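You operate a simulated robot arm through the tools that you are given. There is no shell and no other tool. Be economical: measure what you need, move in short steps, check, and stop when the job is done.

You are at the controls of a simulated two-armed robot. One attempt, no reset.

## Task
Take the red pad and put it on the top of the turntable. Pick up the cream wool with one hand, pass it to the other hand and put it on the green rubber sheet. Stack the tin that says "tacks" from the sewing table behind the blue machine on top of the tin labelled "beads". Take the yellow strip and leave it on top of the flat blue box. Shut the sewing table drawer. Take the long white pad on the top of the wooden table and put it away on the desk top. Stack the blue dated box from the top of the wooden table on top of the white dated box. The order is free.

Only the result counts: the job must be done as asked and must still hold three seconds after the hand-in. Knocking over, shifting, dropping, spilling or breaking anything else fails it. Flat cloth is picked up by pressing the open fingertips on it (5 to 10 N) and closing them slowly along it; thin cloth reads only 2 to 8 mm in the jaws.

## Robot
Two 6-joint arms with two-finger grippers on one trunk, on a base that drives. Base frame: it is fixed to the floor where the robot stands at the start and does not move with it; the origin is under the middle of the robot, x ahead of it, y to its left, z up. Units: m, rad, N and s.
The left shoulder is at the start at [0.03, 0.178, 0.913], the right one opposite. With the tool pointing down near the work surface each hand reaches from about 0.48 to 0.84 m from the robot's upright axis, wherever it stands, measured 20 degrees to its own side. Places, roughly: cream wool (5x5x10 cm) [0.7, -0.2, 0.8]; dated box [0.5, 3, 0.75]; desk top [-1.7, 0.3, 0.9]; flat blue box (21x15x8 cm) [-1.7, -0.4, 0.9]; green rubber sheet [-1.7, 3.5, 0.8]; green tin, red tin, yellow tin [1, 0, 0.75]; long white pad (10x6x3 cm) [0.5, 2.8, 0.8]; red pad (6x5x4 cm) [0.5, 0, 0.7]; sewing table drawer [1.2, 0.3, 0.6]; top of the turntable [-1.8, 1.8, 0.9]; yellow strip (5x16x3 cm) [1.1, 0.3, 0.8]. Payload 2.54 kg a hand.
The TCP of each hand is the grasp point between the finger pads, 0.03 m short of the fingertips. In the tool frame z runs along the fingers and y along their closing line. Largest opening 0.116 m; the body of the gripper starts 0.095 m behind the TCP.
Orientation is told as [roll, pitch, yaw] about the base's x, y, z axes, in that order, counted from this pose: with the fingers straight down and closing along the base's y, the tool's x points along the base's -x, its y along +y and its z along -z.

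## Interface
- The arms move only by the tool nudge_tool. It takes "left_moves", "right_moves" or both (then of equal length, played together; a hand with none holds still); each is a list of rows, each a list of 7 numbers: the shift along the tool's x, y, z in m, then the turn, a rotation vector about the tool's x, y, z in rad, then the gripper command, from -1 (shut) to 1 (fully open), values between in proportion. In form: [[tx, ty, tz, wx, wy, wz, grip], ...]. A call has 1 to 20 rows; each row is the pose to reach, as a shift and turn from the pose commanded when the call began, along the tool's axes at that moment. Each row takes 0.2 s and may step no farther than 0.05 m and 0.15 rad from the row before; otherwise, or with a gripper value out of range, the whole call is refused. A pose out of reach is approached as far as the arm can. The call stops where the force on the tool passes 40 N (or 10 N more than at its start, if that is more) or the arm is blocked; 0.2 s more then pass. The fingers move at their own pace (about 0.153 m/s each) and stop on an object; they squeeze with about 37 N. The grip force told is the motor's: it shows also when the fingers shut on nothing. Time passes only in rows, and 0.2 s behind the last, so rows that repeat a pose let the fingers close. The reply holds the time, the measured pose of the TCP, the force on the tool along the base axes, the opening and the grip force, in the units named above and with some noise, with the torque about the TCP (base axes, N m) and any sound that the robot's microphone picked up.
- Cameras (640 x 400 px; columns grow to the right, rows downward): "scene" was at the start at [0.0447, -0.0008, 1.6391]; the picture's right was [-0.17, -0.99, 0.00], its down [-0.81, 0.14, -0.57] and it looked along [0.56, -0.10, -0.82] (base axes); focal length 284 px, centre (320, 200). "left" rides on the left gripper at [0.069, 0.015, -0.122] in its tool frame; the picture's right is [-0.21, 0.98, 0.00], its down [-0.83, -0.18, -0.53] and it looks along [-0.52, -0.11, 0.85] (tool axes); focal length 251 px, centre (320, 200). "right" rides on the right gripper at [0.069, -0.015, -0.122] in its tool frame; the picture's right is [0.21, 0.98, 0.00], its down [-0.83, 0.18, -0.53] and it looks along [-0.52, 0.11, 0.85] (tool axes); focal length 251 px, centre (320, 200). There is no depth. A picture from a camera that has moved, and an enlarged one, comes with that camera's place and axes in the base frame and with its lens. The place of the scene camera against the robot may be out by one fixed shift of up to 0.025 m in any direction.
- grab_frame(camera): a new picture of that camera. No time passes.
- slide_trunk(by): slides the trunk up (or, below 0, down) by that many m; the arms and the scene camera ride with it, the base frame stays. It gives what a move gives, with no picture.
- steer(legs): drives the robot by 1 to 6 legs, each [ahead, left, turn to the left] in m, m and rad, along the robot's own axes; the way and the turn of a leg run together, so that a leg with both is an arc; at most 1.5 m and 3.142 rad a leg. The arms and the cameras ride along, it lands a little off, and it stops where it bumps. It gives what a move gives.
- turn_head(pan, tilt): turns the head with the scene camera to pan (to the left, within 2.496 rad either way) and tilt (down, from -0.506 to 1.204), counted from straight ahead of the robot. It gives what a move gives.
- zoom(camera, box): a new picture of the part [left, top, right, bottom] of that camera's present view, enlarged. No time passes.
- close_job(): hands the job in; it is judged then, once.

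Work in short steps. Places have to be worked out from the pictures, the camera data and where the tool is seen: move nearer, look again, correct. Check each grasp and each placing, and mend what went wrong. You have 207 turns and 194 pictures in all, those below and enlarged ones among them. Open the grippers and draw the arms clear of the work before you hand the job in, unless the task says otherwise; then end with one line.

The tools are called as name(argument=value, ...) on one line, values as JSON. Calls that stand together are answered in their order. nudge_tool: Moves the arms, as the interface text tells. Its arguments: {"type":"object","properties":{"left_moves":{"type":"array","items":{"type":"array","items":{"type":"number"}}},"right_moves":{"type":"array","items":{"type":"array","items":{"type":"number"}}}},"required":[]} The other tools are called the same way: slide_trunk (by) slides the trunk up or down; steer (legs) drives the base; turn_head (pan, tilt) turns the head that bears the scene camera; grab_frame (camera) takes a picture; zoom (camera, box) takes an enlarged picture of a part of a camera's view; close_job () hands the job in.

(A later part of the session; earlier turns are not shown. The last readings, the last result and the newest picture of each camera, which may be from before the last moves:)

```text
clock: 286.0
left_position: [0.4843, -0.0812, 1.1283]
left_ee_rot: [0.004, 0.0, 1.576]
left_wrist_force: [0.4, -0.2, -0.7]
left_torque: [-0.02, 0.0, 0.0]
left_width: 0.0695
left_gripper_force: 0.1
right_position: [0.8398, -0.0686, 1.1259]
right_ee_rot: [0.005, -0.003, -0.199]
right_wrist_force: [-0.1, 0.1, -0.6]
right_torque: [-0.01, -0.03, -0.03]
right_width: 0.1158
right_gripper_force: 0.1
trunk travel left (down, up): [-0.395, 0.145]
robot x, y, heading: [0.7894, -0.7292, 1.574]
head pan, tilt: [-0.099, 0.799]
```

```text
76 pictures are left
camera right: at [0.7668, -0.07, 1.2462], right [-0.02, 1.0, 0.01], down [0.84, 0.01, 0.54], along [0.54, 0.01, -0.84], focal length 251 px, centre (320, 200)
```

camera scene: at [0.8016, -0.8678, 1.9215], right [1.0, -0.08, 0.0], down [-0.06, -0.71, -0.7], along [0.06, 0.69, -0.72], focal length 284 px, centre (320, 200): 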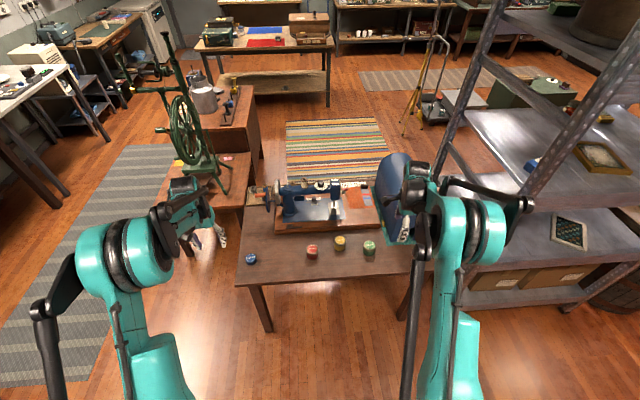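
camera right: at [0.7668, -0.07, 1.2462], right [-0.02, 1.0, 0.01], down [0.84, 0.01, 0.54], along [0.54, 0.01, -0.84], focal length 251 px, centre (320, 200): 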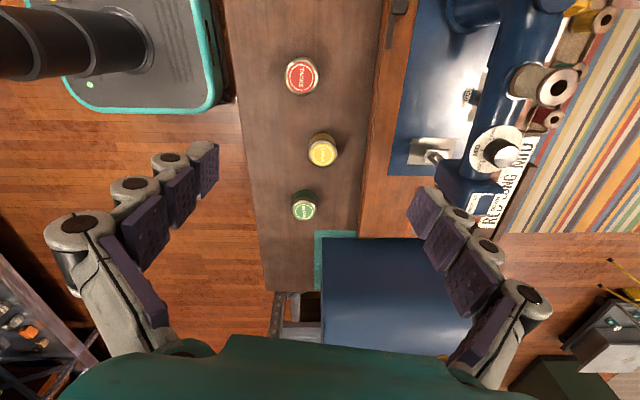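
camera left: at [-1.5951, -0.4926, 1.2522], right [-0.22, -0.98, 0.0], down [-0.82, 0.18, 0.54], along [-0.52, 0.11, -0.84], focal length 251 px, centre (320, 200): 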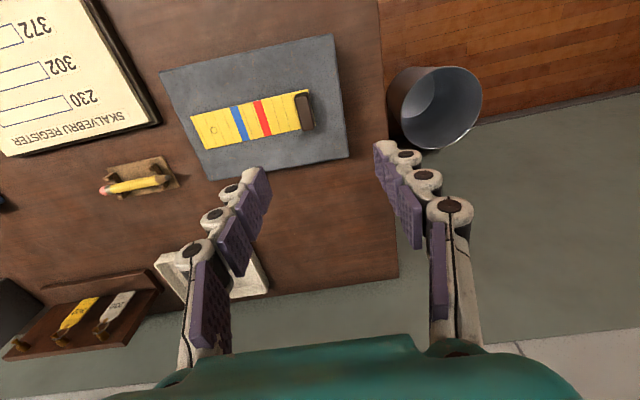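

Red tin at [0.822, -0.101], green at [1.107, -0.102]. Move over the red tin, square up, and descend to z 0.90.

nudge_tool(right_moves=[[0.006, -0.017, 0, 0, 0, -0.1, 1], [0.0115, -0.034, 0, 0, 0, -0.199, 1], [0.0115, -0.034, 0.045, 0, 0, -0.199, 1], [0.0115, -0.034, 0.09, 0, 0, -0.199, 1], [0.0115, -0.034, 0.135, 0, 0, -0.199, 1], [0.0115, -0.034, 0.18, 0, 0, -0.199, 1], [0.0115, -0.034, 0.226, 0, 0, -0.199, 1], [0.0115, -0.034, 0.226, 0, 0, -0.199, 1]])

grab_frame(camera="right")

```text
clock: 287.8
left_position: [0.4853, -0.0827, 1.1297]
left_ee_rot: [0.004, -0.002, 1.575]
left_wrist_force: [-0.4, -0.1, 0.2]
left_torque: [0.01, 0.01, 0.0]
left_width: 0.0696
left_gripper_force: 0.1
right_position: [0.8211, -0.0983, 0.9017]
right_ee_rot: [0.006, -0.003, -0.001]
right_wrist_force: [0.6, 0.3, 0.3]
right_torque: [0.0, 0.01, -0.01]
right_width: 0.116
right_gripper_force: 0.0
trunk travel left (down, up): [-0.395, 0.145]
robot x, y, heading: [0.7863, -0.7286, 1.57]
head pan, tilt: [-0.099, 0.799]
```

```text
75 pictures are left
camera right: at [0.7499, -0.1147, 1.0209], right [-0.21, 0.98, 0.01], down [0.82, 0.18, 0.54], along [0.52, 0.12, -0.84], focal length 251 px, centre (320, 200)
```

right: 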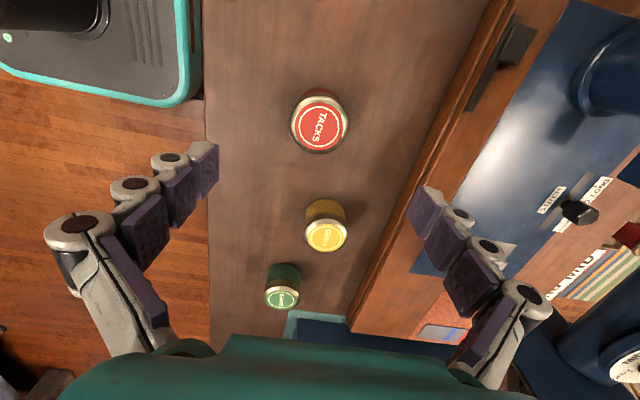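

Perfectly over the tin. Descend to TCP 0.768 and close, then lift.

nudge_tool(right_moves=[[0, 0, 0.045, 0, 0, 0, 1], [0, 0, 0.09, 0, 0, 0, 1], [0, 0, 0.12, 0, 0, 0, 1], [0, 0, 0.134, 0, 0, 0, 1], [0, 0, 0.134, 0, 0, 0, 1]])

nudge_tool(right_moves=[[0, 0, 0, 0, 0, 0, 0.3], [0, 0, 0, 0, 0, 0, -0.2], [0, 0, 0, 0, 0, 0, -1], [0, 0, 0, 0, 0, 0, -1], [0, 0, 0, 0, 0, 0, -1]])

grab_frame(camera="right")

```text
clock: 289.0
left_position: [0.4843, -0.0819, 1.1297]
left_ee_rot: [0.004, -0.001, 1.575]
left_wrist_force: [0.5, -0.6, 0.1]
left_torque: [0.0, -0.02, 0.01]
left_width: 0.0696
left_gripper_force: 0.0
right_position: [0.8302, -0.1257, 0.844]
right_ee_rot: [0.006, -0.004, -0.001]
right_wrist_force: [0.5, -0.2, 0.5]
right_torque: [-0.01, 0.0, 0.03]
right_width: 0.1161
right_gripper_force: 0.0
right hand out of reach, approached as far as the arm can: row 1, 2, 3, 4, 5
trunk travel left (down, up): [-0.395, 0.145]
robot x, y, heading: [0.791, -0.7324, 1.576]
head pan, tilt: [-0.099, 0.799]
```

```text
clock: 290.2
left_position: [0.4852, -0.0831, 1.1293]
left_ee_rot: [0.004, -0.002, 1.575]
left_wrist_force: [-0.2, 0.0, -0.6]
left_torque: [0.0, -0.02, 0.02]
left_width: 0.0697
left_gripper_force: 0.0
right_position: [0.8313, -0.1255, 0.8451]
right_ee_rot: [0.006, -0.003, 0.0]
right_wrist_force: [0.2, 0.4, 0.0]
right_torque: [0.0, 0.03, -0.02]
right_width: 0.0
right_gripper_force: 28.5
trunk travel left (down, up): [-0.395, 0.145]
robot x, y, heading: [0.7893, -0.7317, 1.567]
head pan, tilt: [-0.099, 0.799]
```

```text
74 pictures are left
camera right: at [0.7592, -0.1414, 0.9646], right [-0.21, 0.98, 0.01], down [0.82, 0.18, 0.54], along [0.52, 0.12, -0.84], focal length 251 px, centre (320, 200)
```

right: 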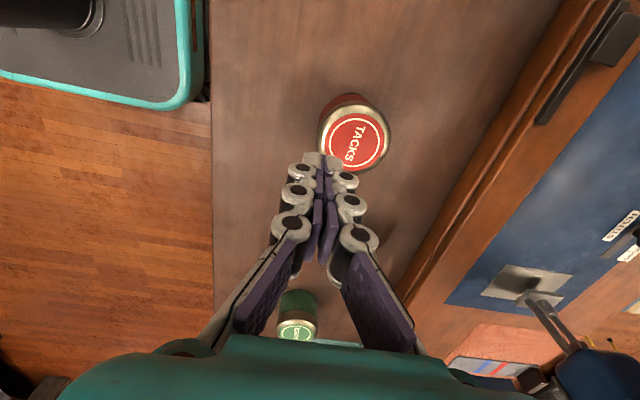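

Reach was limited by the raised trunk; nothing was touched. Open, raise both hands, lower the trunk by 0.22.

nudge_tool(right_moves=[[0, 0, -0.03, 0, 0, 0, 1], [0, 0, -0.07, 0, 0, 0, 1], [0, 0, -0.11, 0, 0, 0, 1], [0, 0, -0.15, 0, 0, 0, 1], [0, 0, -0.19, 0, 0, 0, 1], [0, 0, -0.23, 0, 0, 0, 1], [0, 0, -0.27, 0, 0, 0, 1]], left_moves=[[0, 0, -0.02, 0, 0, 0, 0.2], [0, 0, -0.04, 0, 0, 0, 0.2], [0, 0, -0.06, 0, 0, 0, 0.2], [0, 0, -0.08, 0, 0, 0, 0.2], [0, 0, -0.1, 0, 0, 0, 0.2], [0, 0, -0.12, 0, 0, 0, 0.2], [0, 0, -0.12, 0, 0, 0, 0.2]])

slide_trunk(by=-0.22)

grab_frame(camera="right")

```text
clock: 291.8
left_position: [0.4851, -0.083, 1.2492]
left_ee_rot: [0.004, -0.001, 1.577]
left_wrist_force: [1.3, -0.9, 0.7]
left_torque: [0.0, -0.03, -0.03]
left_width: 0.0698
left_gripper_force: 0.1
right_position: [0.829, -0.1264, 1.1148]
right_ee_rot: [0.006, -0.003, 0.0]
right_wrist_force: [-0.7, -0.7, 0.5]
right_torque: [0.01, -0.02, -0.01]
right_width: 0.1159
right_gripper_force: 0.0
trunk travel left (down, up): [-0.395, 0.145]
robot x, y, heading: [0.7866, -0.7305, 1.572]
head pan, tilt: [-0.099, 0.799]
```

```text
clock: 294.1
left_position: [0.4863, -0.0823, 1.0299]
left_ee_rot: [0.003, -0.003, 1.574]
left_wrist_force: [0.5, 0.1, 0.3]
left_torque: [-0.01, -0.01, 0.02]
left_width: 0.0698
left_gripper_force: 0.0
right_position: [0.8296, -0.1275, 0.8931]
right_ee_rot: [0.004, -0.004, 0.0]
right_wrist_force: [0.0, 0.3, 0.0]
right_torque: [0.01, -0.01, 0.0]
right_width: 0.1161
right_gripper_force: 0.1
trunk travel left (down, up): [-0.175, 0.365]
robot x, y, heading: [0.7902, -0.7292, 1.575]
head pan, tilt: [-0.099, 0.799]
```

```text
73 pictures are left
camera right: at [0.7582, -0.1428, 1.0143], right [-0.21, 0.98, 0.0], down [0.82, 0.18, 0.54], along [0.52, 0.12, -0.84], focal length 251 px, centre (320, 200)
```

right: 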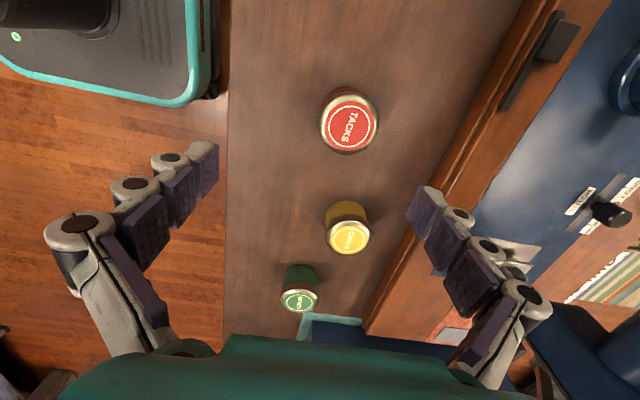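

Tin unmoved at [0.820, -0.097]. Centre and descend to 0.768.

nudge_tool(right_moves=[[0.0095, 0.0305, 0, 0, 0, 0, 1], [0.0095, 0.0305, 0.04, 0, 0, 0, 1], [0.0095, 0.0305, 0.08, 0, 0, 0, 1], [0.0095, 0.0305, 0.11, 0, 0, 0, 1], [0.0095, 0.0305, 0.125, 0, 0, 0, 1], [0.0095, 0.0305, 0.125, 0, 0, 0, 1]])

grab_frame(camera="right")

```text
clock: 295.5
left_position: [0.4857, -0.0823, 1.0297]
left_ee_rot: [0.003, -0.002, 1.575]
left_wrist_force: [-0.7, 0.1, 0.3]
left_torque: [0.01, -0.02, 0.02]
left_width: 0.0695
left_gripper_force: 0.0
right_position: [0.8209, -0.0959, 0.7678]
right_ee_rot: [0.005, -0.003, -0.001]
right_wrist_force: [-0.1, -0.1, 0.0]
right_torque: [0.0, 0.0, 0.0]
right_width: 0.1159
right_gripper_force: 0.0
trunk travel left (down, up): [-0.175, 0.365]
robot x, y, heading: [0.7882, -0.7298, 1.568]
head pan, tilt: [-0.099, 0.799]
```

```text
72 pictures are left
camera right: at [0.7495, -0.1122, 0.8891], right [-0.21, 0.98, 0.0], down [0.82, 0.18, 0.54], along [0.52, 0.12, -0.84], focal length 251 px, centre (320, 200)
```

right: 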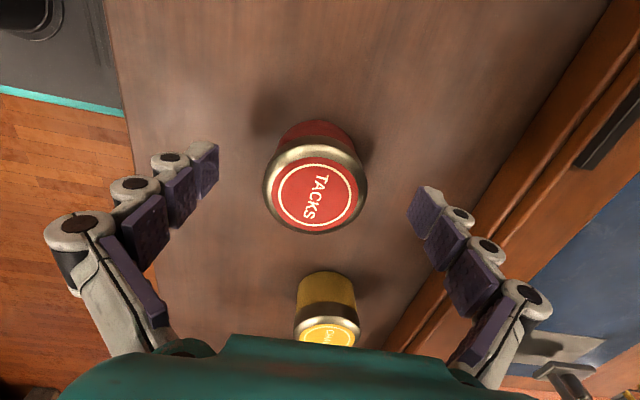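

Centred. Close and lift to clear the other tins.

nudge_tool(right_moves=[[0, 0, 0, 0, 0, 0, 0.3], [0, 0, 0, 0, 0, 0, -0.3], [0, 0, 0, 0, 0, 0, -1], [0, 0, 0, 0, 0, 0, -1], [0, 0, 0, 0, 0, 0, -1]])

nudge_tool(right_moves=[[0, 0, -0.01, 0, 0, 0, -1], [0, 0, -0.04, 0, 0, 0, -1], [0, 0, -0.08, 0, 0, 0, -1], [0, 0, -0.12, 0, 0, 0, -1], [0, 0, -0.16, 0, 0, 0, -1]])

grab_frame(camera="right")

```text
clock: 296.7
left_position: [0.4862, -0.0833, 1.0299]
left_ee_rot: [0.003, -0.002, 1.577]
left_wrist_force: [0.3, -0.9, -0.5]
left_torque: [-0.01, 0.02, 0.02]
left_width: 0.0695
left_gripper_force: 0.1
right_position: [0.8209, -0.0963, 0.77]
right_ee_rot: [0.005, -0.003, 0.001]
right_wrist_force: [1.0, -0.8, 2.5]
right_torque: [-0.15, 0.02, 0.03]
right_width: 0.0587
right_gripper_force: 37.3
trunk travel left (down, up): [-0.175, 0.365]
robot x, y, heading: [0.79, -0.731, 1.573]
head pan, tilt: [-0.099, 0.799]
```

```text
clock: 297.9
left_position: [0.4848, -0.0832, 1.0293]
left_ee_rot: [0.002, -0.002, 1.577]
left_wrist_force: [0.0, -0.6, 0.5]
left_torque: [0.02, -0.06, 0.01]
left_width: 0.0697
left_gripper_force: 0.0
right_position: [0.8207, -0.0974, 0.9313]
right_ee_rot: [0.007, -0.003, 0.0]
right_wrist_force: [0.5, -1.0, -0.2]
right_torque: [0.0, -0.02, -0.01]
right_width: 0.0585
right_gripper_force: 37.1
trunk travel left (down, up): [-0.175, 0.365]
robot x, y, heading: [0.7905, -0.7306, 1.575]
head pan, tilt: [-0.099, 0.799]
```

```text
71 pictures are left
camera right: at [0.7494, -0.1133, 1.0511], right [-0.21, 0.98, 0.01], down [0.82, 0.18, 0.54], along [0.52, 0.12, -0.84], focal length 251 px, centre (320, 200)
```

right: 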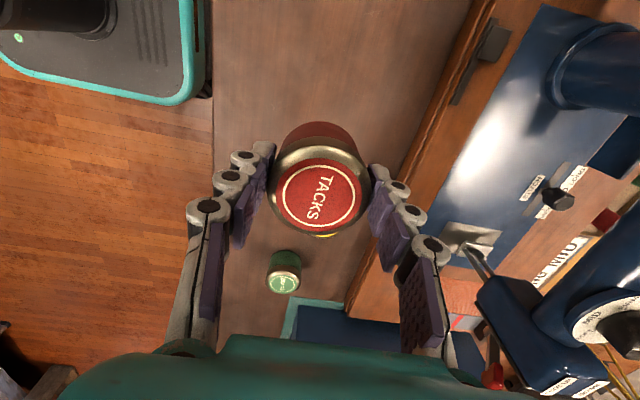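

Tin held. Carry it at z 0.93 to above the BEADS tin [1.107, -0.099].

nudge_tool(right_moves=[[-0.045, 0, -0.02, 0, 0, 0, -1], [-0.09, 0, -0.03, 0, 0, 0, -1], [-0.135, 0, -0.03, 0, 0, 0, -1], [-0.18, 0, -0.03, 0, 0, 0, -1], [-0.225, 0, -0.03, 0, 0, 0, -1], [-0.265, -0.001, -0.03, 0, 0, 0, -1], [-0.286, -0.002, -0.03, 0, 0, 0, -1], [-0.286, -0.002, -0.03, 0, 0, 0, -1]])

grab_frame(camera="right")

zoom(camera="scene", box=[250, 180, 450, 330])

```text
clock: 299.7
left_position: [0.4864, -0.082, 1.0287]
left_ee_rot: [0.004, 0.0, 1.576]
left_wrist_force: [0.6, 0.3, 0.1]
left_torque: [0.03, 0.0, -0.02]
left_width: 0.0693
left_gripper_force: 0.0
right_position: [1.1061, -0.0979, 0.9601]
right_ee_rot: [0.004, -0.004, 0.0]
right_wrist_force: [0.5, -0.4, -1.9]
right_torque: [0.01, 0.03, 0.0]
right_width: 0.0586
right_gripper_force: 37.0
trunk travel left (down, up): [-0.175, 0.365]
robot x, y, heading: [0.7912, -0.7298, 1.572]
head pan, tilt: [-0.099, 0.799]
```

```text
70 pictures are left
camera right: at [1.0344, -0.1139, 1.08], right [-0.22, 0.98, 0.0], down [0.82, 0.18, 0.54], along [0.52, 0.12, -0.84], focal length 251 px, centre (320, 200)
```

right: 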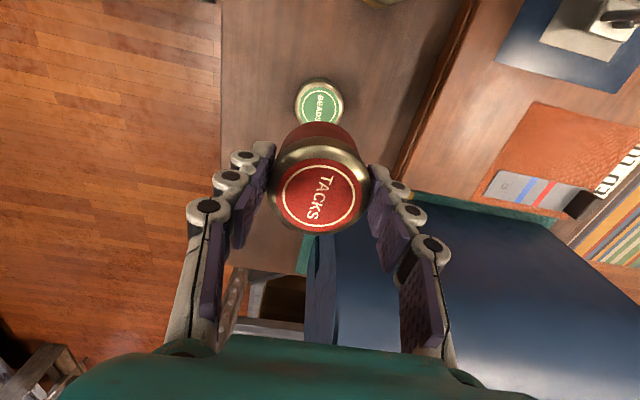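

```text
2.67 times, centred on (350, 255) of scene
camera zoom: at [0.8001, -0.6673, 1.7014], right [1.0, -0.1, 0.0], down [-0.07, -0.71, -0.7], along [0.07, 0.69, -0.72], focal length 758 px, centre (240, 53)
```

zoom: 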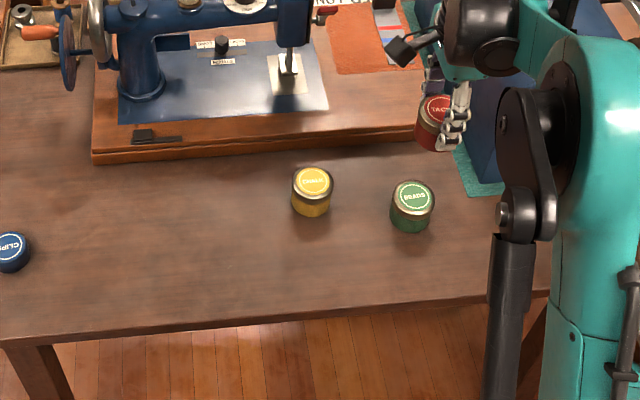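

Zoom to measure the green lid precisely relative to the held tin.

zoom(camera="right", box=[270, 65, 370, 135])

```text
5.71 times, centred on (320, 100) of right
camera zoom: at [1.0344, -0.1139, 1.08], right [-0.22, 0.98, 0.0], down [0.82, 0.18, 0.54], along [0.52, 0.12, -0.84], focal length 1437 px, centre (320, 771)
```

zoom: 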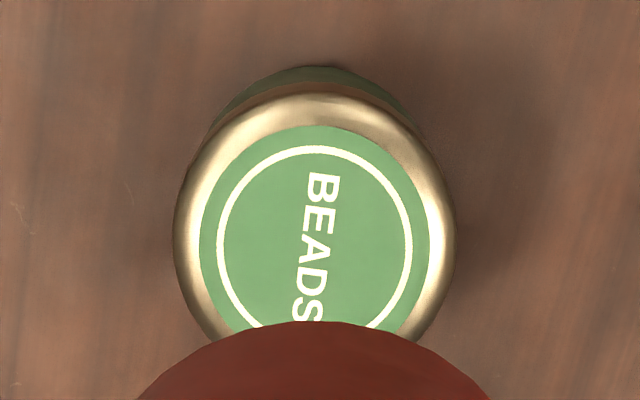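

Green lid ≈ [1.101, -0.099]. Shift x by -6 mm and lower to about 1.5 cm above the lid, then compare edges.

nudge_tool(right_moves=[[0.006, -0.001, 0.04, 0, 0, 0, -1], [0.006, -0.001, 0.08, 0, 0, 0, -1], [0.006, -0.001, 0.11, 0, 0, 0, -1], [0.006, -0.001, 0.126, 0, 0, 0, -1], [0.006, -0.001, 0.126, 0, 0, 0, -1]])

zoom(camera="right", box=[240, 80, 400, 240])

zoom(camera="scene", box=[360, 190, 460, 280])

```text
clock: 300.9
left_position: [0.4847, -0.0824, 1.0299]
left_ee_rot: [0.004, -0.001, 1.576]
left_wrist_force: [1.3, 0.9, 0.6]
left_torque: [0.03, -0.02, 0.03]
left_width: 0.0694
left_gripper_force: 0.1
right_position: [1.1008, -0.0996, 0.8334]
right_ee_rot: [0.007, -0.004, -0.001]
right_wrist_force: [0.1, 0.2, -0.7]
right_torque: [-0.01, 0.02, 0.0]
right_width: 0.0584
right_gripper_force: 36.7
trunk travel left (down, up): [-0.175, 0.365]
robot x, y, heading: [0.7887, -0.7298, 1.571]
head pan, tilt: [-0.099, 0.799]
```

```text
2.50 times, centred on (320, 160) of right
camera zoom: at [1.0289, -0.1154, 0.954], right [-0.21, 0.98, 0.0], down [0.82, 0.18, 0.54], along [0.52, 0.12, -0.84], focal length 629 px, centre (320, 300)
```

zoom: 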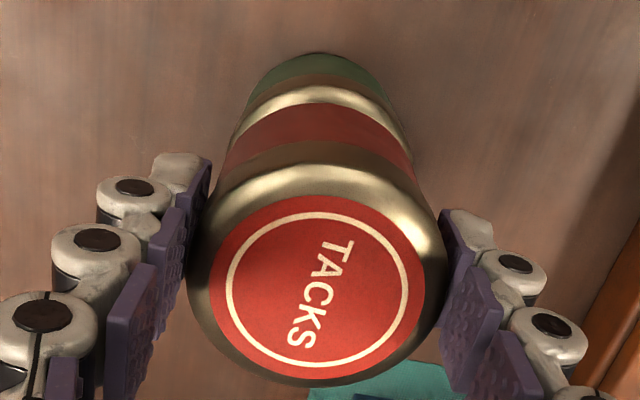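

```text
4.44 times, centred on (410, 235) of scene
camera zoom: at [0.8002, -0.6674, 1.7015], right [1.0, -0.1, 0.0], down [-0.07, -0.71, -0.7], along [0.07, 0.69, -0.72], focal length 1263 px, centre (-80, 44)
```

zoom: 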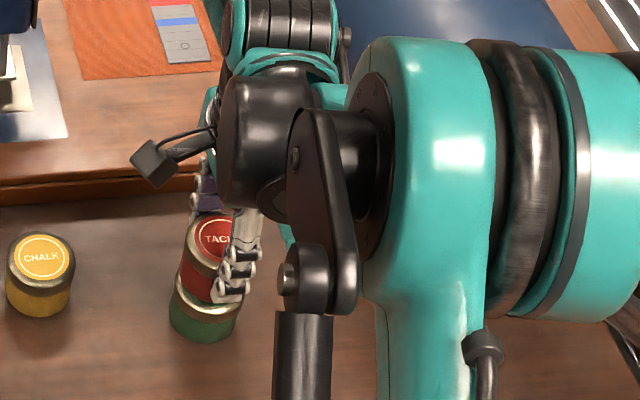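

Edges align within ~3 mm. Creep down to contact.

nudge_tool(right_moves=[[-0.001, 0.001, 0.006, 0, 0, 0, -1], [-0.001, 0.001, 0.011, 0, 0, 0, -1], [-0.001, 0.001, 0.014, 0, 0, 0, -1], [-0.001, 0.001, 0.016, 0, 0, 0, -1], [-0.001, 0.001, 0.018, 0, 0, 0, -1], [-0.001, 0.001, 0.02, 0, 0, 0, -1], [-0.001, 0.001, 0.022, 0, 0, 0, -1], [-0.001, 0.001, 0.024, 0, 0, 0, -1], [-0.001, 0.001, 0.026, 0, 0, 0, -1]])

zoom(camera="right", box=[240, 80, 400, 240])

```text
clock: 302.9
left_position: [0.4846, -0.0828, 1.0308]
left_ee_rot: [0.004, -0.002, 1.576]
left_wrist_force: [-0.5, -0.2, -0.9]
left_torque: [0.02, 0.0, 0.01]
left_width: 0.0696
left_gripper_force: 0.1
right_position: [1.1012, -0.0988, 0.8099]
right_ee_rot: [0.007, -0.005, -0.001]
right_wrist_force: [0.7, 5.4, 31.1]
right_torque: [0.14, -0.11, 0.05]
right_width: 0.0587
right_gripper_force: 37.3
trunk travel left (down, up): [-0.175, 0.365]
robot x, y, heading: [0.7926, -0.7315, 1.573]
head pan, tilt: [-0.099, 0.799]
```

```text
2.50 times, centred on (320, 160) of right
camera zoom: at [1.029, -0.1152, 0.9299], right [-0.21, 0.98, 0.01], down [0.82, 0.18, 0.54], along [0.53, 0.12, -0.84], focal length 629 px, centre (320, 300)
```

zoom: 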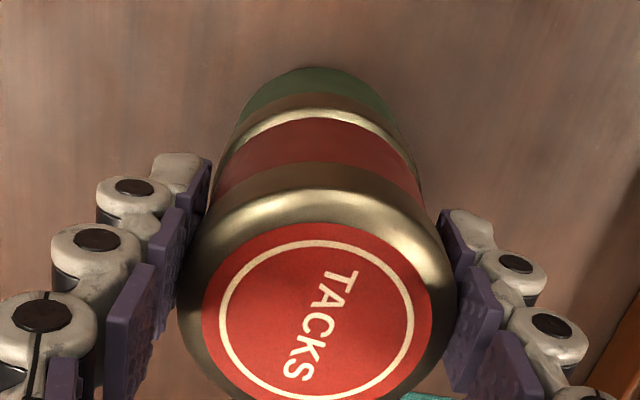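

In contact (31 N), aligned. Relieve, open gently and rise.

nudge_tool(right_moves=[[0, 0, -0.0015, 0, 0, 0, -1], [0, 0, -0.0015, 0, 0, 0, 0.1], [0, 0, -0.0015, 0, 0, 0, 0.4], [0, 0, -0.0015, 0, 0, 0, 0.6], [0, 0, -0.02, 0, 0, 0, 0.6], [0, 0, -0.06, 0, 0, 0, 0.6], [0, 0, -0.1, 0, 0, 0, 0.6], [0, 0, -0.15, 0, 0, 0, 0.6], [0, 0, -0.2, 0, 0, 0, 0.6]])

grab_frame(camera="right")

zoom(camera="scene", box=[340, 190, 480, 290])

```text
clock: 304.9
left_position: [0.4856, -0.0834, 1.0296]
left_ee_rot: [0.004, -0.001, 1.575]
left_wrist_force: [0.6, -0.4, 0.3]
left_torque: [0.0, -0.03, 0.01]
left_width: 0.0698
left_gripper_force: 0.0
right_position: [1.1005, -0.0992, 1.0091]
right_ee_rot: [0.007, -0.004, -0.001]
right_wrist_force: [0.5, 0.7, 0.1]
right_torque: [0.02, -0.02, -0.02]
right_width: 0.0929
right_gripper_force: 0.1
trunk travel left (down, up): [-0.175, 0.365]
robot x, y, heading: [0.792, -0.7273, 1.572]
head pan, tilt: [-0.099, 0.799]
```

```text
64 pictures are left
camera right: at [1.029, -0.1153, 1.1294], right [-0.21, 0.98, 0.01], down [0.82, 0.18, 0.54], along [0.52, 0.12, -0.84], focal length 251 px, centre (320, 200)
```

right: 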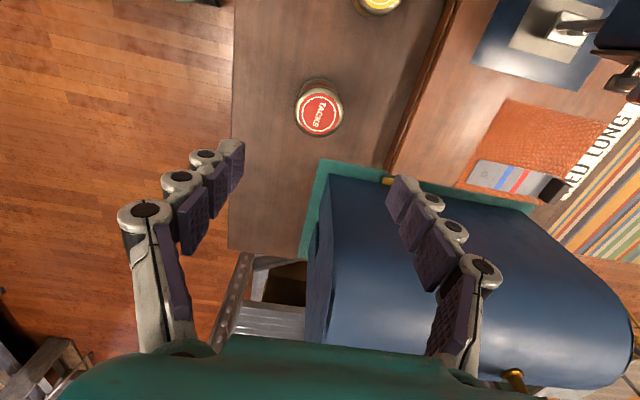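

```text
4.00 times, centred on (410, 240) of scene
camera zoom: at [0.7999, -0.6685, 1.7015], right [1.0, -0.1, 0.0], down [-0.07, -0.71, -0.7], along [0.07, 0.69, -0.72], focal length 1137 px, centre (-40, 40)
```

zoom: 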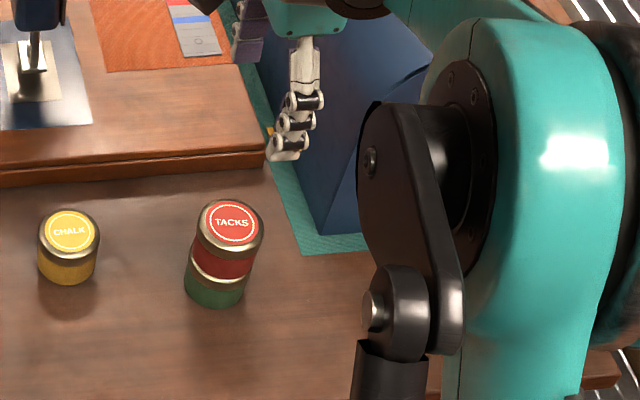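

Tins stacked. Now the drawer: raise the trunk, tuck the right hand in, and drive back round to the sewing table's +y side.

slide_trunk(by=0.25)

nudge_tool(right_moves=[[0.04, -0.02, 0, 0, 0, 0, 0.5], [0.08, -0.04, 0, 0, 0, 0, 0.5], [0.12, -0.06, 0, 0, 0, 0, 0.5], [0.15, -0.08, 0, 0, 0, 0, 0.5]])

steer(legs=[[-0.25, 0, 0], [0, 1.5, 0], [1.5, 0, 0]])

turn_head(pan=0, tilt=0.6)

grab_frame(camera="scene")

```text
clock: 307.5
left_position: [0.4851, -0.0816, 1.2789]
left_ee_rot: [0.005, -0.001, 1.575]
left_wrist_force: [0.0, 0.0, 0.2]
left_torque: [0.0, 0.0, -0.02]
left_width: 0.0697
left_gripper_force: 0.1
right_position: [1.1005, -0.0984, 1.2578]
right_ee_rot: [0.006, -0.003, -0.001]
right_wrist_force: [0.1, 0.1, 0.3]
right_torque: [0.0, 0.03, -0.01]
right_width: 0.0929
right_gripper_force: 0.0
trunk travel left (down, up): [-0.425, 0.115]
robot x, y, heading: [0.789, -0.7319, 1.576]
head pan, tilt: [-0.099, 0.799]
```

```text
clock: 308.5
left_position: [0.484, -0.0835, 1.2795]
left_ee_rot: [0.003, -0.002, 1.577]
left_wrist_force: [-1.4, -1.1, -0.3]
left_torque: [0.0, 0.0, 0.02]
left_width: 0.0696
left_gripper_force: 0.2
right_position: [0.9498, -0.1801, 1.2572]
right_ee_rot: [0.009, -0.006, 0.001]
right_wrist_force: [0.2, -0.5, -0.2]
right_torque: [0.02, -0.01, -0.02]
right_width: 0.0871
right_gripper_force: 0.0
trunk travel left (down, up): [-0.425, 0.115]
robot x, y, heading: [0.7906, -0.7281, 1.57]
head pan, tilt: [-0.099, 0.799]
```

```text
clock: 324.4
left_position: [-0.9742, 1.1852, 1.2795]
left_ee_rot: [0.002, -0.002, 1.553]
left_wrist_force: [0.3, -0.4, -0.2]
left_torque: [0.03, -0.02, 0.02]
left_width: 0.0694
left_gripper_force: 0.1
right_position: [-0.5112, 1.0778, 1.2572]
right_ee_rot: [0.006, -0.003, -0.023]
right_wrist_force: [-0.6, 0.2, -0.7]
right_torque: [0.02, -0.01, -0.02]
right_width: 0.0868
right_gripper_force: 0.0
trunk travel left (down, up): [-0.425, 0.115]
robot x, y, heading: [-0.687, 0.5293, 1.544]
head pan, tilt: [-0.099, 0.799]
```

```text
clock: 325.1
left_position: [-0.974, 1.1863, 1.2794]
left_ee_rot: [0.003, -0.001, 1.551]
left_wrist_force: [-0.4, -0.1, -0.7]
left_torque: [0.01, -0.03, 0.0]
left_width: 0.0698
left_gripper_force: 0.0
right_position: [-0.5116, 1.078, 1.2565]
right_ee_rot: [0.006, -0.004, -0.025]
right_wrist_force: [-0.2, 0.2, 0.6]
right_torque: [-0.01, -0.02, 0.0]
right_width: 0.0868
right_gripper_force: 0.0
trunk travel left (down, up): [-0.425, 0.115]
robot x, y, heading: [-0.6875, 0.5281, 1.547]
head pan, tilt: [0.0, 0.6]
```

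```text
62 pictures are left
camera scene: at [-0.6823, 0.6015, 1.9683], right [1.0, -0.02, 0.0], down [-0.01, -0.57, -0.82], along [0.02, 0.82, -0.57], focal length 284 px, centre (320, 200)
```

scene: 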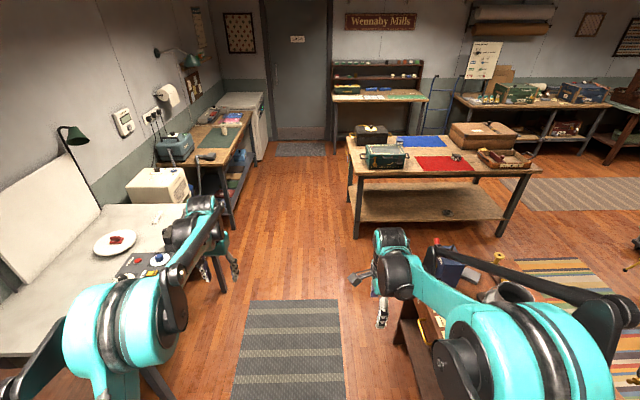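

Continue: forward to y≈2.11, turn right, along the corridor to x≈1.05, then face -y.

steer(legs=[[0, 0, 0.024], [1.0, 0, 0], [0.6, 0, 0], [0, 0, -1.57]])

steer(legs=[[1.0, 0, 0], [0.75, 0, 0], [0, 0, -1.57]])

grab_frame(camera="scene")

```text
clock: 337.5
left_position: [-0.0401, 2.4333, 1.2782]
left_ee_rot: [0.004, 0.0, 0.005]
left_wrist_force: [0.0, -0.5, 0.1]
left_torque: [0.03, 0.0, -0.01]
left_width: 0.0695
left_gripper_force: 0.0
right_position: [-0.1372, 1.9686, 1.2582]
right_ee_rot: [0.006, -0.003, -1.574]
right_wrist_force: [0.2, -0.4, 0.5]
right_torque: [0.02, 0.0, 0.02]
right_width: 0.087
right_gripper_force: 0.0
trunk travel left (down, up): [-0.425, 0.115]
robot x, y, heading: [-0.6907, 2.1288, -0.001]
head pan, tilt: [0.0, 0.6]
```

```text
clock: 350.2
left_position: [1.3804, 1.4894, 1.2806]
left_ee_rot: [0.003, -0.003, -1.56]
left_wrist_force: [0.6, 0.3, 0.1]
left_torque: [0.02, 0.01, 0.01]
left_width: 0.0696
left_gripper_force: 0.1
right_position: [0.9138, 1.5812, 1.2581]
right_ee_rot: [0.005, -0.002, -3.133]
right_wrist_force: [-0.6, 0.6, -0.5]
right_torque: [0.01, 0.02, -0.01]
right_width: 0.0871
right_gripper_force: 0.0
trunk travel left (down, up): [-0.425, 0.115]
robot x, y, heading: [1.0697, 2.1315, -1.561]
head pan, tilt: [0.0, 0.6]
```

```text
61 pictures are left
camera scene: at [1.0756, 2.0865, 1.9683], right [-1.0, -0.01, 0.0], down [-0.01, 0.57, -0.82], along [0.01, -0.82, -0.57], focal length 284 px, centre (320, 200)
```

scene: 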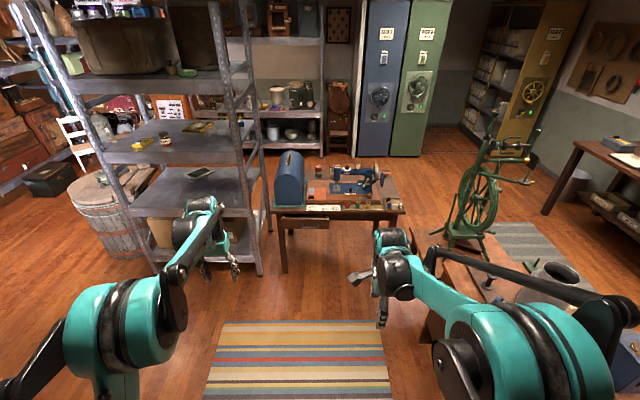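

Approach the drawer: robot to about [0.97, 1.23], then view it with the left camera.

steer(legs=[[0.9, -0.1, -0.01]])

nudge_tool(left_moves=[[0.03, 0.02, 0, 0, 0, 0, -0.2], [0.06, 0.03, 0, 0, 0, 0, -0.6], [0.08, 0.04, 0, 0, 0, 0, -1], [0.08, 0.04, 0, 0, 0, 0, -1]])

turn_head(pan=0.3, tilt=0.9)

grab_frame(camera="left")

grab_frame(camera="scene")

```text
clock: 355.0
left_position: [1.2799, 0.5821, 1.278]
left_ee_rot: [0.005, -0.002, -1.563]
left_wrist_force: [0.0, 0.2, 0.8]
left_torque: [-0.01, 0.0, -0.03]
left_width: 0.07
left_gripper_force: 0.0
right_position: [0.8138, 0.6783, 1.2572]
right_ee_rot: [0.004, -0.003, -3.142]
right_wrist_force: [0.0, 0.6, -0.1]
right_torque: [-0.01, -0.02, -0.04]
right_width: 0.0872
right_gripper_force: 0.1
trunk travel left (down, up): [-0.425, 0.115]
robot x, y, heading: [0.9737, 1.2293, -1.569]
head pan, tilt: [0.0, 0.6]
```

```text
clock: 356.0
left_position: [1.3193, 0.6633, 1.2794]
left_ee_rot: [0.004, -0.001, -1.564]
left_wrist_force: [0.0, -0.1, 0.2]
left_torque: [0.0, 0.03, 0.0]
left_width: 0.0
left_gripper_force: 28.9
right_position: [0.8147, 0.679, 1.2557]
right_ee_rot: [0.005, -0.005, -3.143]
right_wrist_force: [0.3, -0.3, 0.5]
right_torque: [0.02, -0.01, -0.01]
right_width: 0.0869
right_gripper_force: 0.0
trunk travel left (down, up): [-0.425, 0.115]
robot x, y, heading: [0.9722, 1.2306, -1.57]
head pan, tilt: [0.0, 0.6]
```

```text
clock: 356.8
left_position: [1.3194, 0.6633, 1.2793]
left_ee_rot: [0.004, -0.003, -1.564]
left_wrist_force: [0.3, -0.2, 0.6]
left_torque: [-0.01, 0.0, -0.02]
left_width: 0.0003
left_gripper_force: 28.5
right_position: [0.8145, 0.6789, 1.2568]
right_ee_rot: [0.005, -0.003, -3.142]
right_wrist_force: [-0.8, 0.5, -0.1]
right_torque: [0.03, -0.02, -0.03]
right_width: 0.0867
right_gripper_force: 0.0
trunk travel left (down, up): [-0.425, 0.115]
robot x, y, heading: [0.9763, 1.2306, -1.569]
head pan, tilt: [0.3, 0.901]
```

```text
60 pictures are left
camera left: at [1.3345, 0.7318, 1.4016], right [0.98, -0.21, 0.0], down [-0.18, -0.83, 0.53], along [-0.11, -0.52, -0.85], focal length 251 px, centre (320, 200)
```

left: 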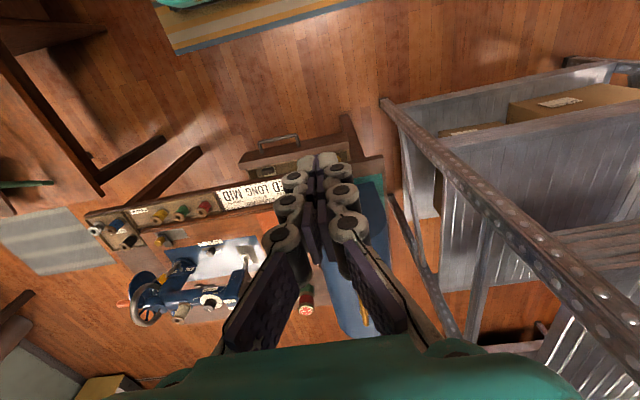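

```text
59 pictures are left
camera scene: at [1.0018, 1.1989, 1.9436], right [-0.95, -0.3, 0.0], down [-0.23, 0.75, -0.62], along [0.18, -0.59, -0.78], focal length 284 px, centre (320, 200)
```

scene: 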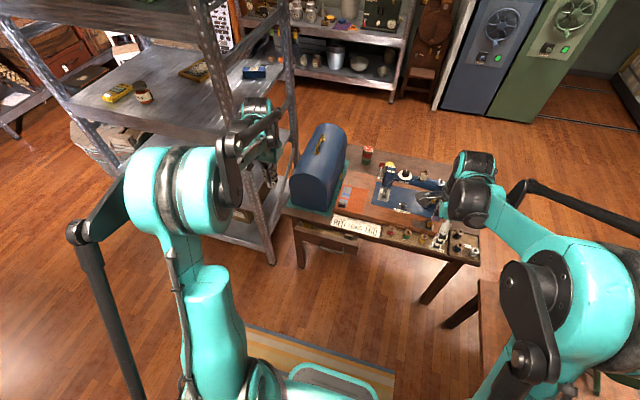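

The drawer handle is at about [1.15, 0.49, 0.60]. Shift the left hand to x≈1.18 away from the shelf, then lower the trunk.

nudge_tool(left_moves=[[0, -0.045, 0, 0, 0, 0, -1], [0, -0.09, 0, 0, 0, 0, -1], [0, -0.135, 0, 0, 0, 0, -1], [0, -0.15, 0, 0, 0, 0, -1]])

slide_trunk(by=-0.38)

grab_frame(camera="left")

```text
clock: 357.8
left_position: [1.1689, 0.6616, 1.28]
left_ee_rot: [0.004, -0.002, -1.565]
left_wrist_force: [0.0, -1.1, 0.7]
left_torque: [0.02, -0.04, 0.01]
left_width: 0.0
left_gripper_force: 28.3
right_position: [0.8139, 0.679, 1.2567]
right_ee_rot: [0.006, -0.002, -3.141]
right_wrist_force: [0.2, -0.3, 0.1]
right_torque: [0.0, -0.01, -0.02]
right_width: 0.0871
right_gripper_force: 0.1
trunk travel left (down, up): [-0.425, 0.115]
robot x, y, heading: [0.9779, 1.2307, -1.569]
head pan, tilt: [0.3, 0.901]
```

```text
clock: 361.4
left_position: [1.1684, 0.6616, 0.8994]
left_ee_rot: [0.005, -0.001, -1.564]
left_wrist_force: [-0.6, 0.5, 0.8]
left_torque: [-0.04, 0.01, 0.02]
left_width: 0.0002
left_gripper_force: 28.6
right_position: [0.8142, 0.6798, 0.8774]
right_ee_rot: [0.005, -0.005, -3.141]
right_wrist_force: [0.3, 0.2, 0.0]
right_torque: [-0.01, -0.01, -0.01]
right_width: 0.087
right_gripper_force: 0.0
trunk travel left (down, up): [-0.045, 0.495]
robot x, y, heading: [0.9742, 1.2281, -1.568]
head pan, tilt: [0.3, 0.901]
```

```text
58 pictures are left
camera left: at [1.1846, 0.7308, 1.0216], right [0.98, -0.21, 0.0], down [-0.18, -0.83, 0.53], along [-0.11, -0.52, -0.84], focal length 251 px, centre (320, 200)
```

left: 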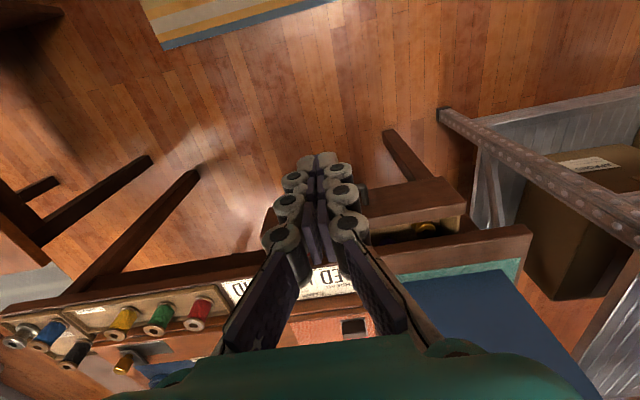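

Lower the closed left hand in front of the drawer to z ≈ 0.635.

nudge_tool(left_moves=[[0, 0, 0.045, 0, 0, 0, -1], [0, 0, 0.09, 0, 0, 0, -1], [0, 0, 0.135, 0, 0, 0, -1], [0, 0, 0.18, 0, 0, 0, -1], [0, 0, 0.225, 0, 0, 0, -1], [0, 0, 0.265, 0, 0, 0, -1], [0, 0, 0.265, 0, 0, 0, -1]])

grab_frame(camera="left")

grab_frame(camera="right")

```text
clock: 363.0
left_position: [1.1715, 0.6604, 0.6343]
left_ee_rot: [0.004, -0.003, -1.563]
left_wrist_force: [0.6, 0.7, 0.7]
left_torque: [0.01, 0.0, -0.03]
left_width: 0.0
left_gripper_force: 28.7
right_position: [0.8128, 0.6791, 0.8773]
right_ee_rot: [0.005, -0.001, -3.142]
right_wrist_force: [-0.2, 0.0, 0.6]
right_torque: [0.02, 0.02, 0.02]
right_width: 0.0869
right_gripper_force: 0.0
trunk travel left (down, up): [-0.045, 0.495]
robot x, y, heading: [0.9742, 1.2295, -1.565]
head pan, tilt: [0.3, 0.901]
```

```text
57 pictures are left
camera left: at [1.1862, 0.7297, 0.7569], right [0.98, -0.21, 0.0], down [-0.18, -0.83, 0.53], along [-0.11, -0.52, -0.84], focal length 251 px, centre (320, 200)
```

left: 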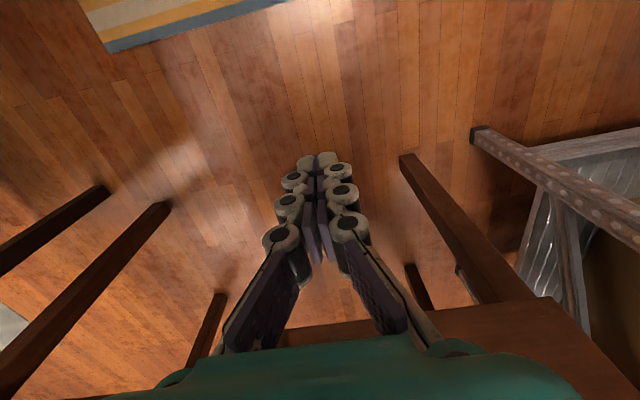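

```text
56 pictures are left
camera right: at [0.8817, 0.695, 0.997], right [0.21, -0.98, 0.01], down [-0.82, -0.18, 0.54], along [-0.52, -0.12, -0.84], focal length 251 px, centre (320, 200)
```

right: 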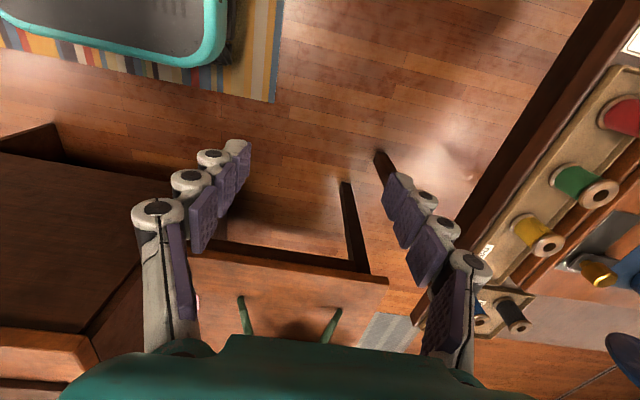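

Now push toward -y in small steps until resistance.

nudge_tool(left_moves=[[-0.015, 0, 0, 0, 0, 0, -1], [-0.03, 0, 0, 0, 0, 0, -1], [-0.045, 0, 0, 0, 0, 0, -1], [-0.06, 0, 0, 0, 0, 0, -1], [-0.072, 0, 0, 0, 0, 0, -1], [-0.084, 0, 0, 0, 0, 0, -1], [-0.096, 0, 0, 0, 0, 0, -1], [-0.108, 0, 0, 0, 0, 0, -1], [-0.12, 0, 0, 0, 0, 0, -1], [-0.132, 0, 0, 0, 0, 0, -1]])

grab_frame(camera="scene")

```text
clock: 365.2
left_position: [1.1712, 0.5292, 0.6345]
left_ee_rot: [0.004, -0.001, -1.564]
left_wrist_force: [0.4, 0.4, 0.3]
left_torque: [0.02, 0.0, 0.01]
left_width: 0.0001
left_gripper_force: 29.2
right_position: [0.8143, 0.6792, 0.8766]
right_ee_rot: [0.006, -0.004, -3.142]
right_wrist_force: [-0.2, -0.1, 0.2]
right_torque: [-0.03, -0.02, -0.01]
right_width: 0.0869
right_gripper_force: 0.1
trunk travel left (down, up): [-0.045, 0.495]
robot x, y, heading: [0.9787, 1.2276, -1.57]
head pan, tilt: [0.3, 0.901]
```

```text
55 pictures are left
camera scene: at [1.0018, 1.1987, 1.5635], right [-0.95, -0.3, 0.0], down [-0.23, 0.75, -0.62], along [0.18, -0.59, -0.78], focal length 284 px, centre (320, 200)
```

scene: 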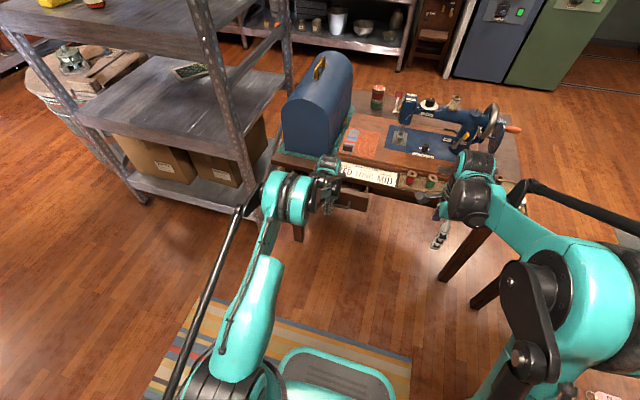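

No contact yet at y 0.529; continue.

nudge_tool(left_moves=[[-0.01, 0, 0, 0, 0, 0, -1], [-0.02, 0, 0, 0, 0, 0, -1], [-0.03, 0, 0, 0, 0, 0, -1], [-0.04, 0, 0, 0, 0, 0, -1], [-0.05, 0, 0, 0, 0, 0, -1], [-0.06, 0, 0, 0, 0, 0, -1]])

zoom(camera="scene", box=[260, 120, 440, 250])

```text
clock: 366.6
left_position: [1.1712, 0.4685, 0.6352]
left_ee_rot: [0.004, -0.001, -1.564]
left_wrist_force: [-0.1, -0.8, 0.3]
left_torque: [-0.01, -0.01, 0.02]
left_width: 0.0001
left_gripper_force: 28.6
right_position: [0.8155, 0.6793, 0.8771]
right_ee_rot: [0.005, -0.003, -3.141]
right_wrist_force: [-0.6, 0.4, -0.4]
right_torque: [0.01, 0.0, 0.0]
right_width: 0.0873
right_gripper_force: 0.0
trunk travel left (down, up): [-0.045, 0.495]
robot x, y, heading: [0.9745, 1.2322, -1.569]
head pan, tilt: [0.3, 0.901]
```

```text
3.08 times, centred on (350, 185) of scene
camera zoom: at [1.0018, 1.1988, 1.5635], right [-0.95, -0.3, 0.0], down [-0.23, 0.75, -0.62], along [0.18, -0.59, -0.78], focal length 875 px, centre (228, 246)
```

zoom: 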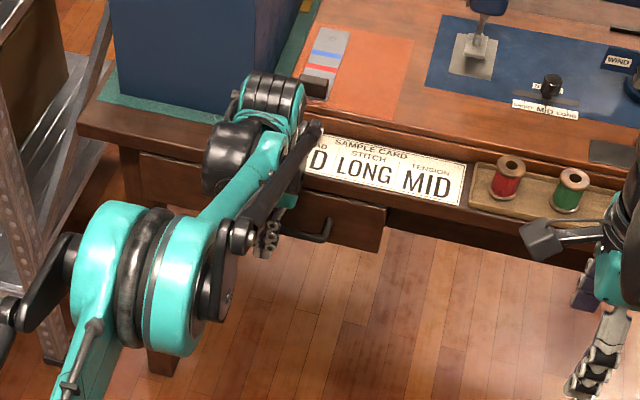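

The drawer appears to be moving with little force. Continue pushing.

nudge_tool(left_moves=[[-0.008, 0, 0, 0, 0, 0, -1], [-0.016, 0, 0, 0, 0, 0, -1], [-0.024, 0, 0, 0, 0, 0, -1], [-0.032, 0, 0, 0, 0, 0, -1]])

zoom(camera="scene", box=[260, 120, 440, 250])

```text
clock: 367.6
left_position: [1.1712, 0.4552, 0.6452]
left_ee_rot: [0.003, -0.002, -1.565]
left_wrist_force: [-0.3, 0.4, -0.9]
left_torque: [0.05, -0.03, 0.05]
left_width: 0.0
left_gripper_force: 28.8
left hand out of reach, approached as far as the arm can: row 2, 3, 4
right_position: [0.8139, 0.6794, 0.8767]
right_ee_rot: [0.005, -0.004, -3.14]
right_wrist_force: [0.2, 0.7, -0.9]
right_torque: [0.01, 0.0, 0.01]
right_width: 0.0871
right_gripper_force: 0.1
trunk travel left (down, up): [-0.045, 0.495]
robot x, y, heading: [0.9729, 1.2286, -1.569]
head pan, tilt: [0.3, 0.901]
```

```text
3.08 times, centred on (350, 185) of scene
camera zoom: at [1.0017, 1.199, 1.5636], right [-0.95, -0.3, 0.0], down [-0.23, 0.75, -0.62], along [0.18, -0.59, -0.78], focal length 875 px, centre (228, 246)
```

zoom: 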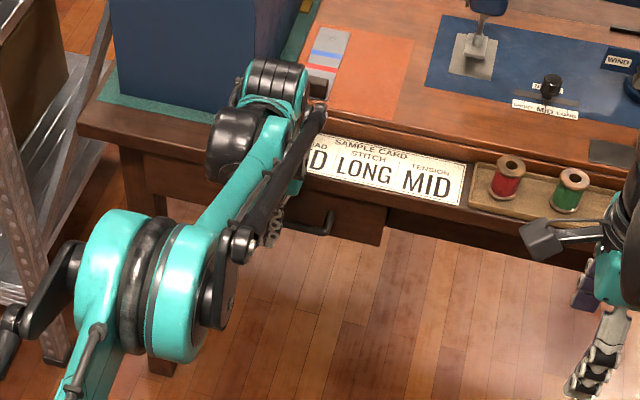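

The arm ran out of reach; draw the hand back 0.1, drive 0.12 m closer, and look.

nudge_tool(left_moves=[[0.04, 0, 0.005, 0, 0, 0, -1], [0.08, 0, 0.01, 0, 0, 0, -1], [0.1, 0, 0.012, 0, 0, 0, -1]])

steer(legs=[[0.1, 0, 0]])

zoom(camera="scene", box=[240, 120, 440, 270])

grab_frame(camera="right")

```text
clock: 368.4
left_position: [1.1716, 0.5574, 0.6334]
left_ee_rot: [0.003, 0.0, -1.563]
left_wrist_force: [0.0, 0.3, 0.5]
left_torque: [0.01, 0.02, -0.04]
left_width: 0.0
left_gripper_force: 28.4
right_position: [0.8147, 0.6789, 0.8767]
right_ee_rot: [0.006, -0.003, -3.141]
right_wrist_force: [0.0, 0.4, 0.0]
right_torque: [0.0, 0.01, 0.03]
right_width: 0.087
right_gripper_force: 0.1
trunk travel left (down, up): [-0.045, 0.495]
robot x, y, heading: [0.9766, 1.2337, -1.567]
head pan, tilt: [0.3, 0.901]
```

```text
clock: 369.6
left_position: [1.1723, 0.455, 0.6312]
left_ee_rot: [0.004, 0.001, -1.565]
left_wrist_force: [-0.1, 0.5, 0.7]
left_torque: [0.0, -0.02, 0.01]
left_width: 0.0
left_gripper_force: 28.2
right_position: [0.8151, 0.5762, 0.8754]
right_ee_rot: [0.005, -0.005, -3.142]
right_wrist_force: [0.1, -1.2, -0.4]
right_torque: [0.05, -0.03, 0.0]
right_width: 0.087
right_gripper_force: 0.1
trunk travel left (down, up): [-0.045, 0.495]
robot x, y, heading: [0.9743, 1.1298, -1.569]
head pan, tilt: [0.3, 0.901]
```

```text
2.67 times, centred on (340, 195) of scene
camera zoom: at [1.0021, 1.0969, 1.5634], right [-0.95, -0.3, 0.0], down [-0.23, 0.75, -0.62], along [0.18, -0.59, -0.78], focal length 758 px, centre (267, 213)
```

zoom: 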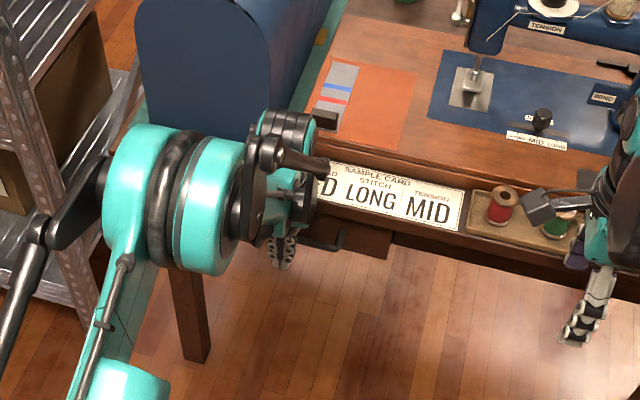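

```text
51 pictures are left
camera right: at [0.8822, 0.5933, 0.9961], right [0.22, -0.98, 0.0], down [-0.82, -0.18, 0.54], along [-0.52, -0.12, -0.84], focal length 251 px, centre (320, 200)
```

right: 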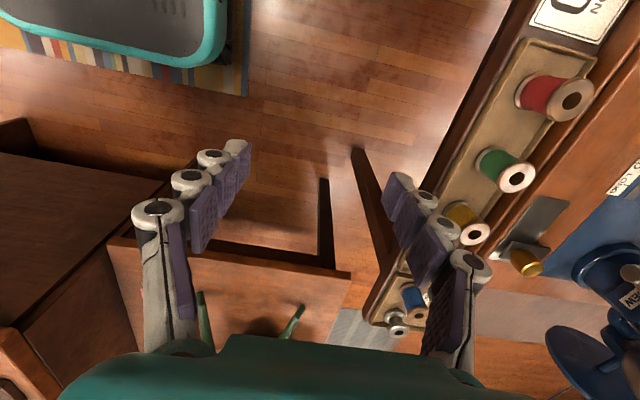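

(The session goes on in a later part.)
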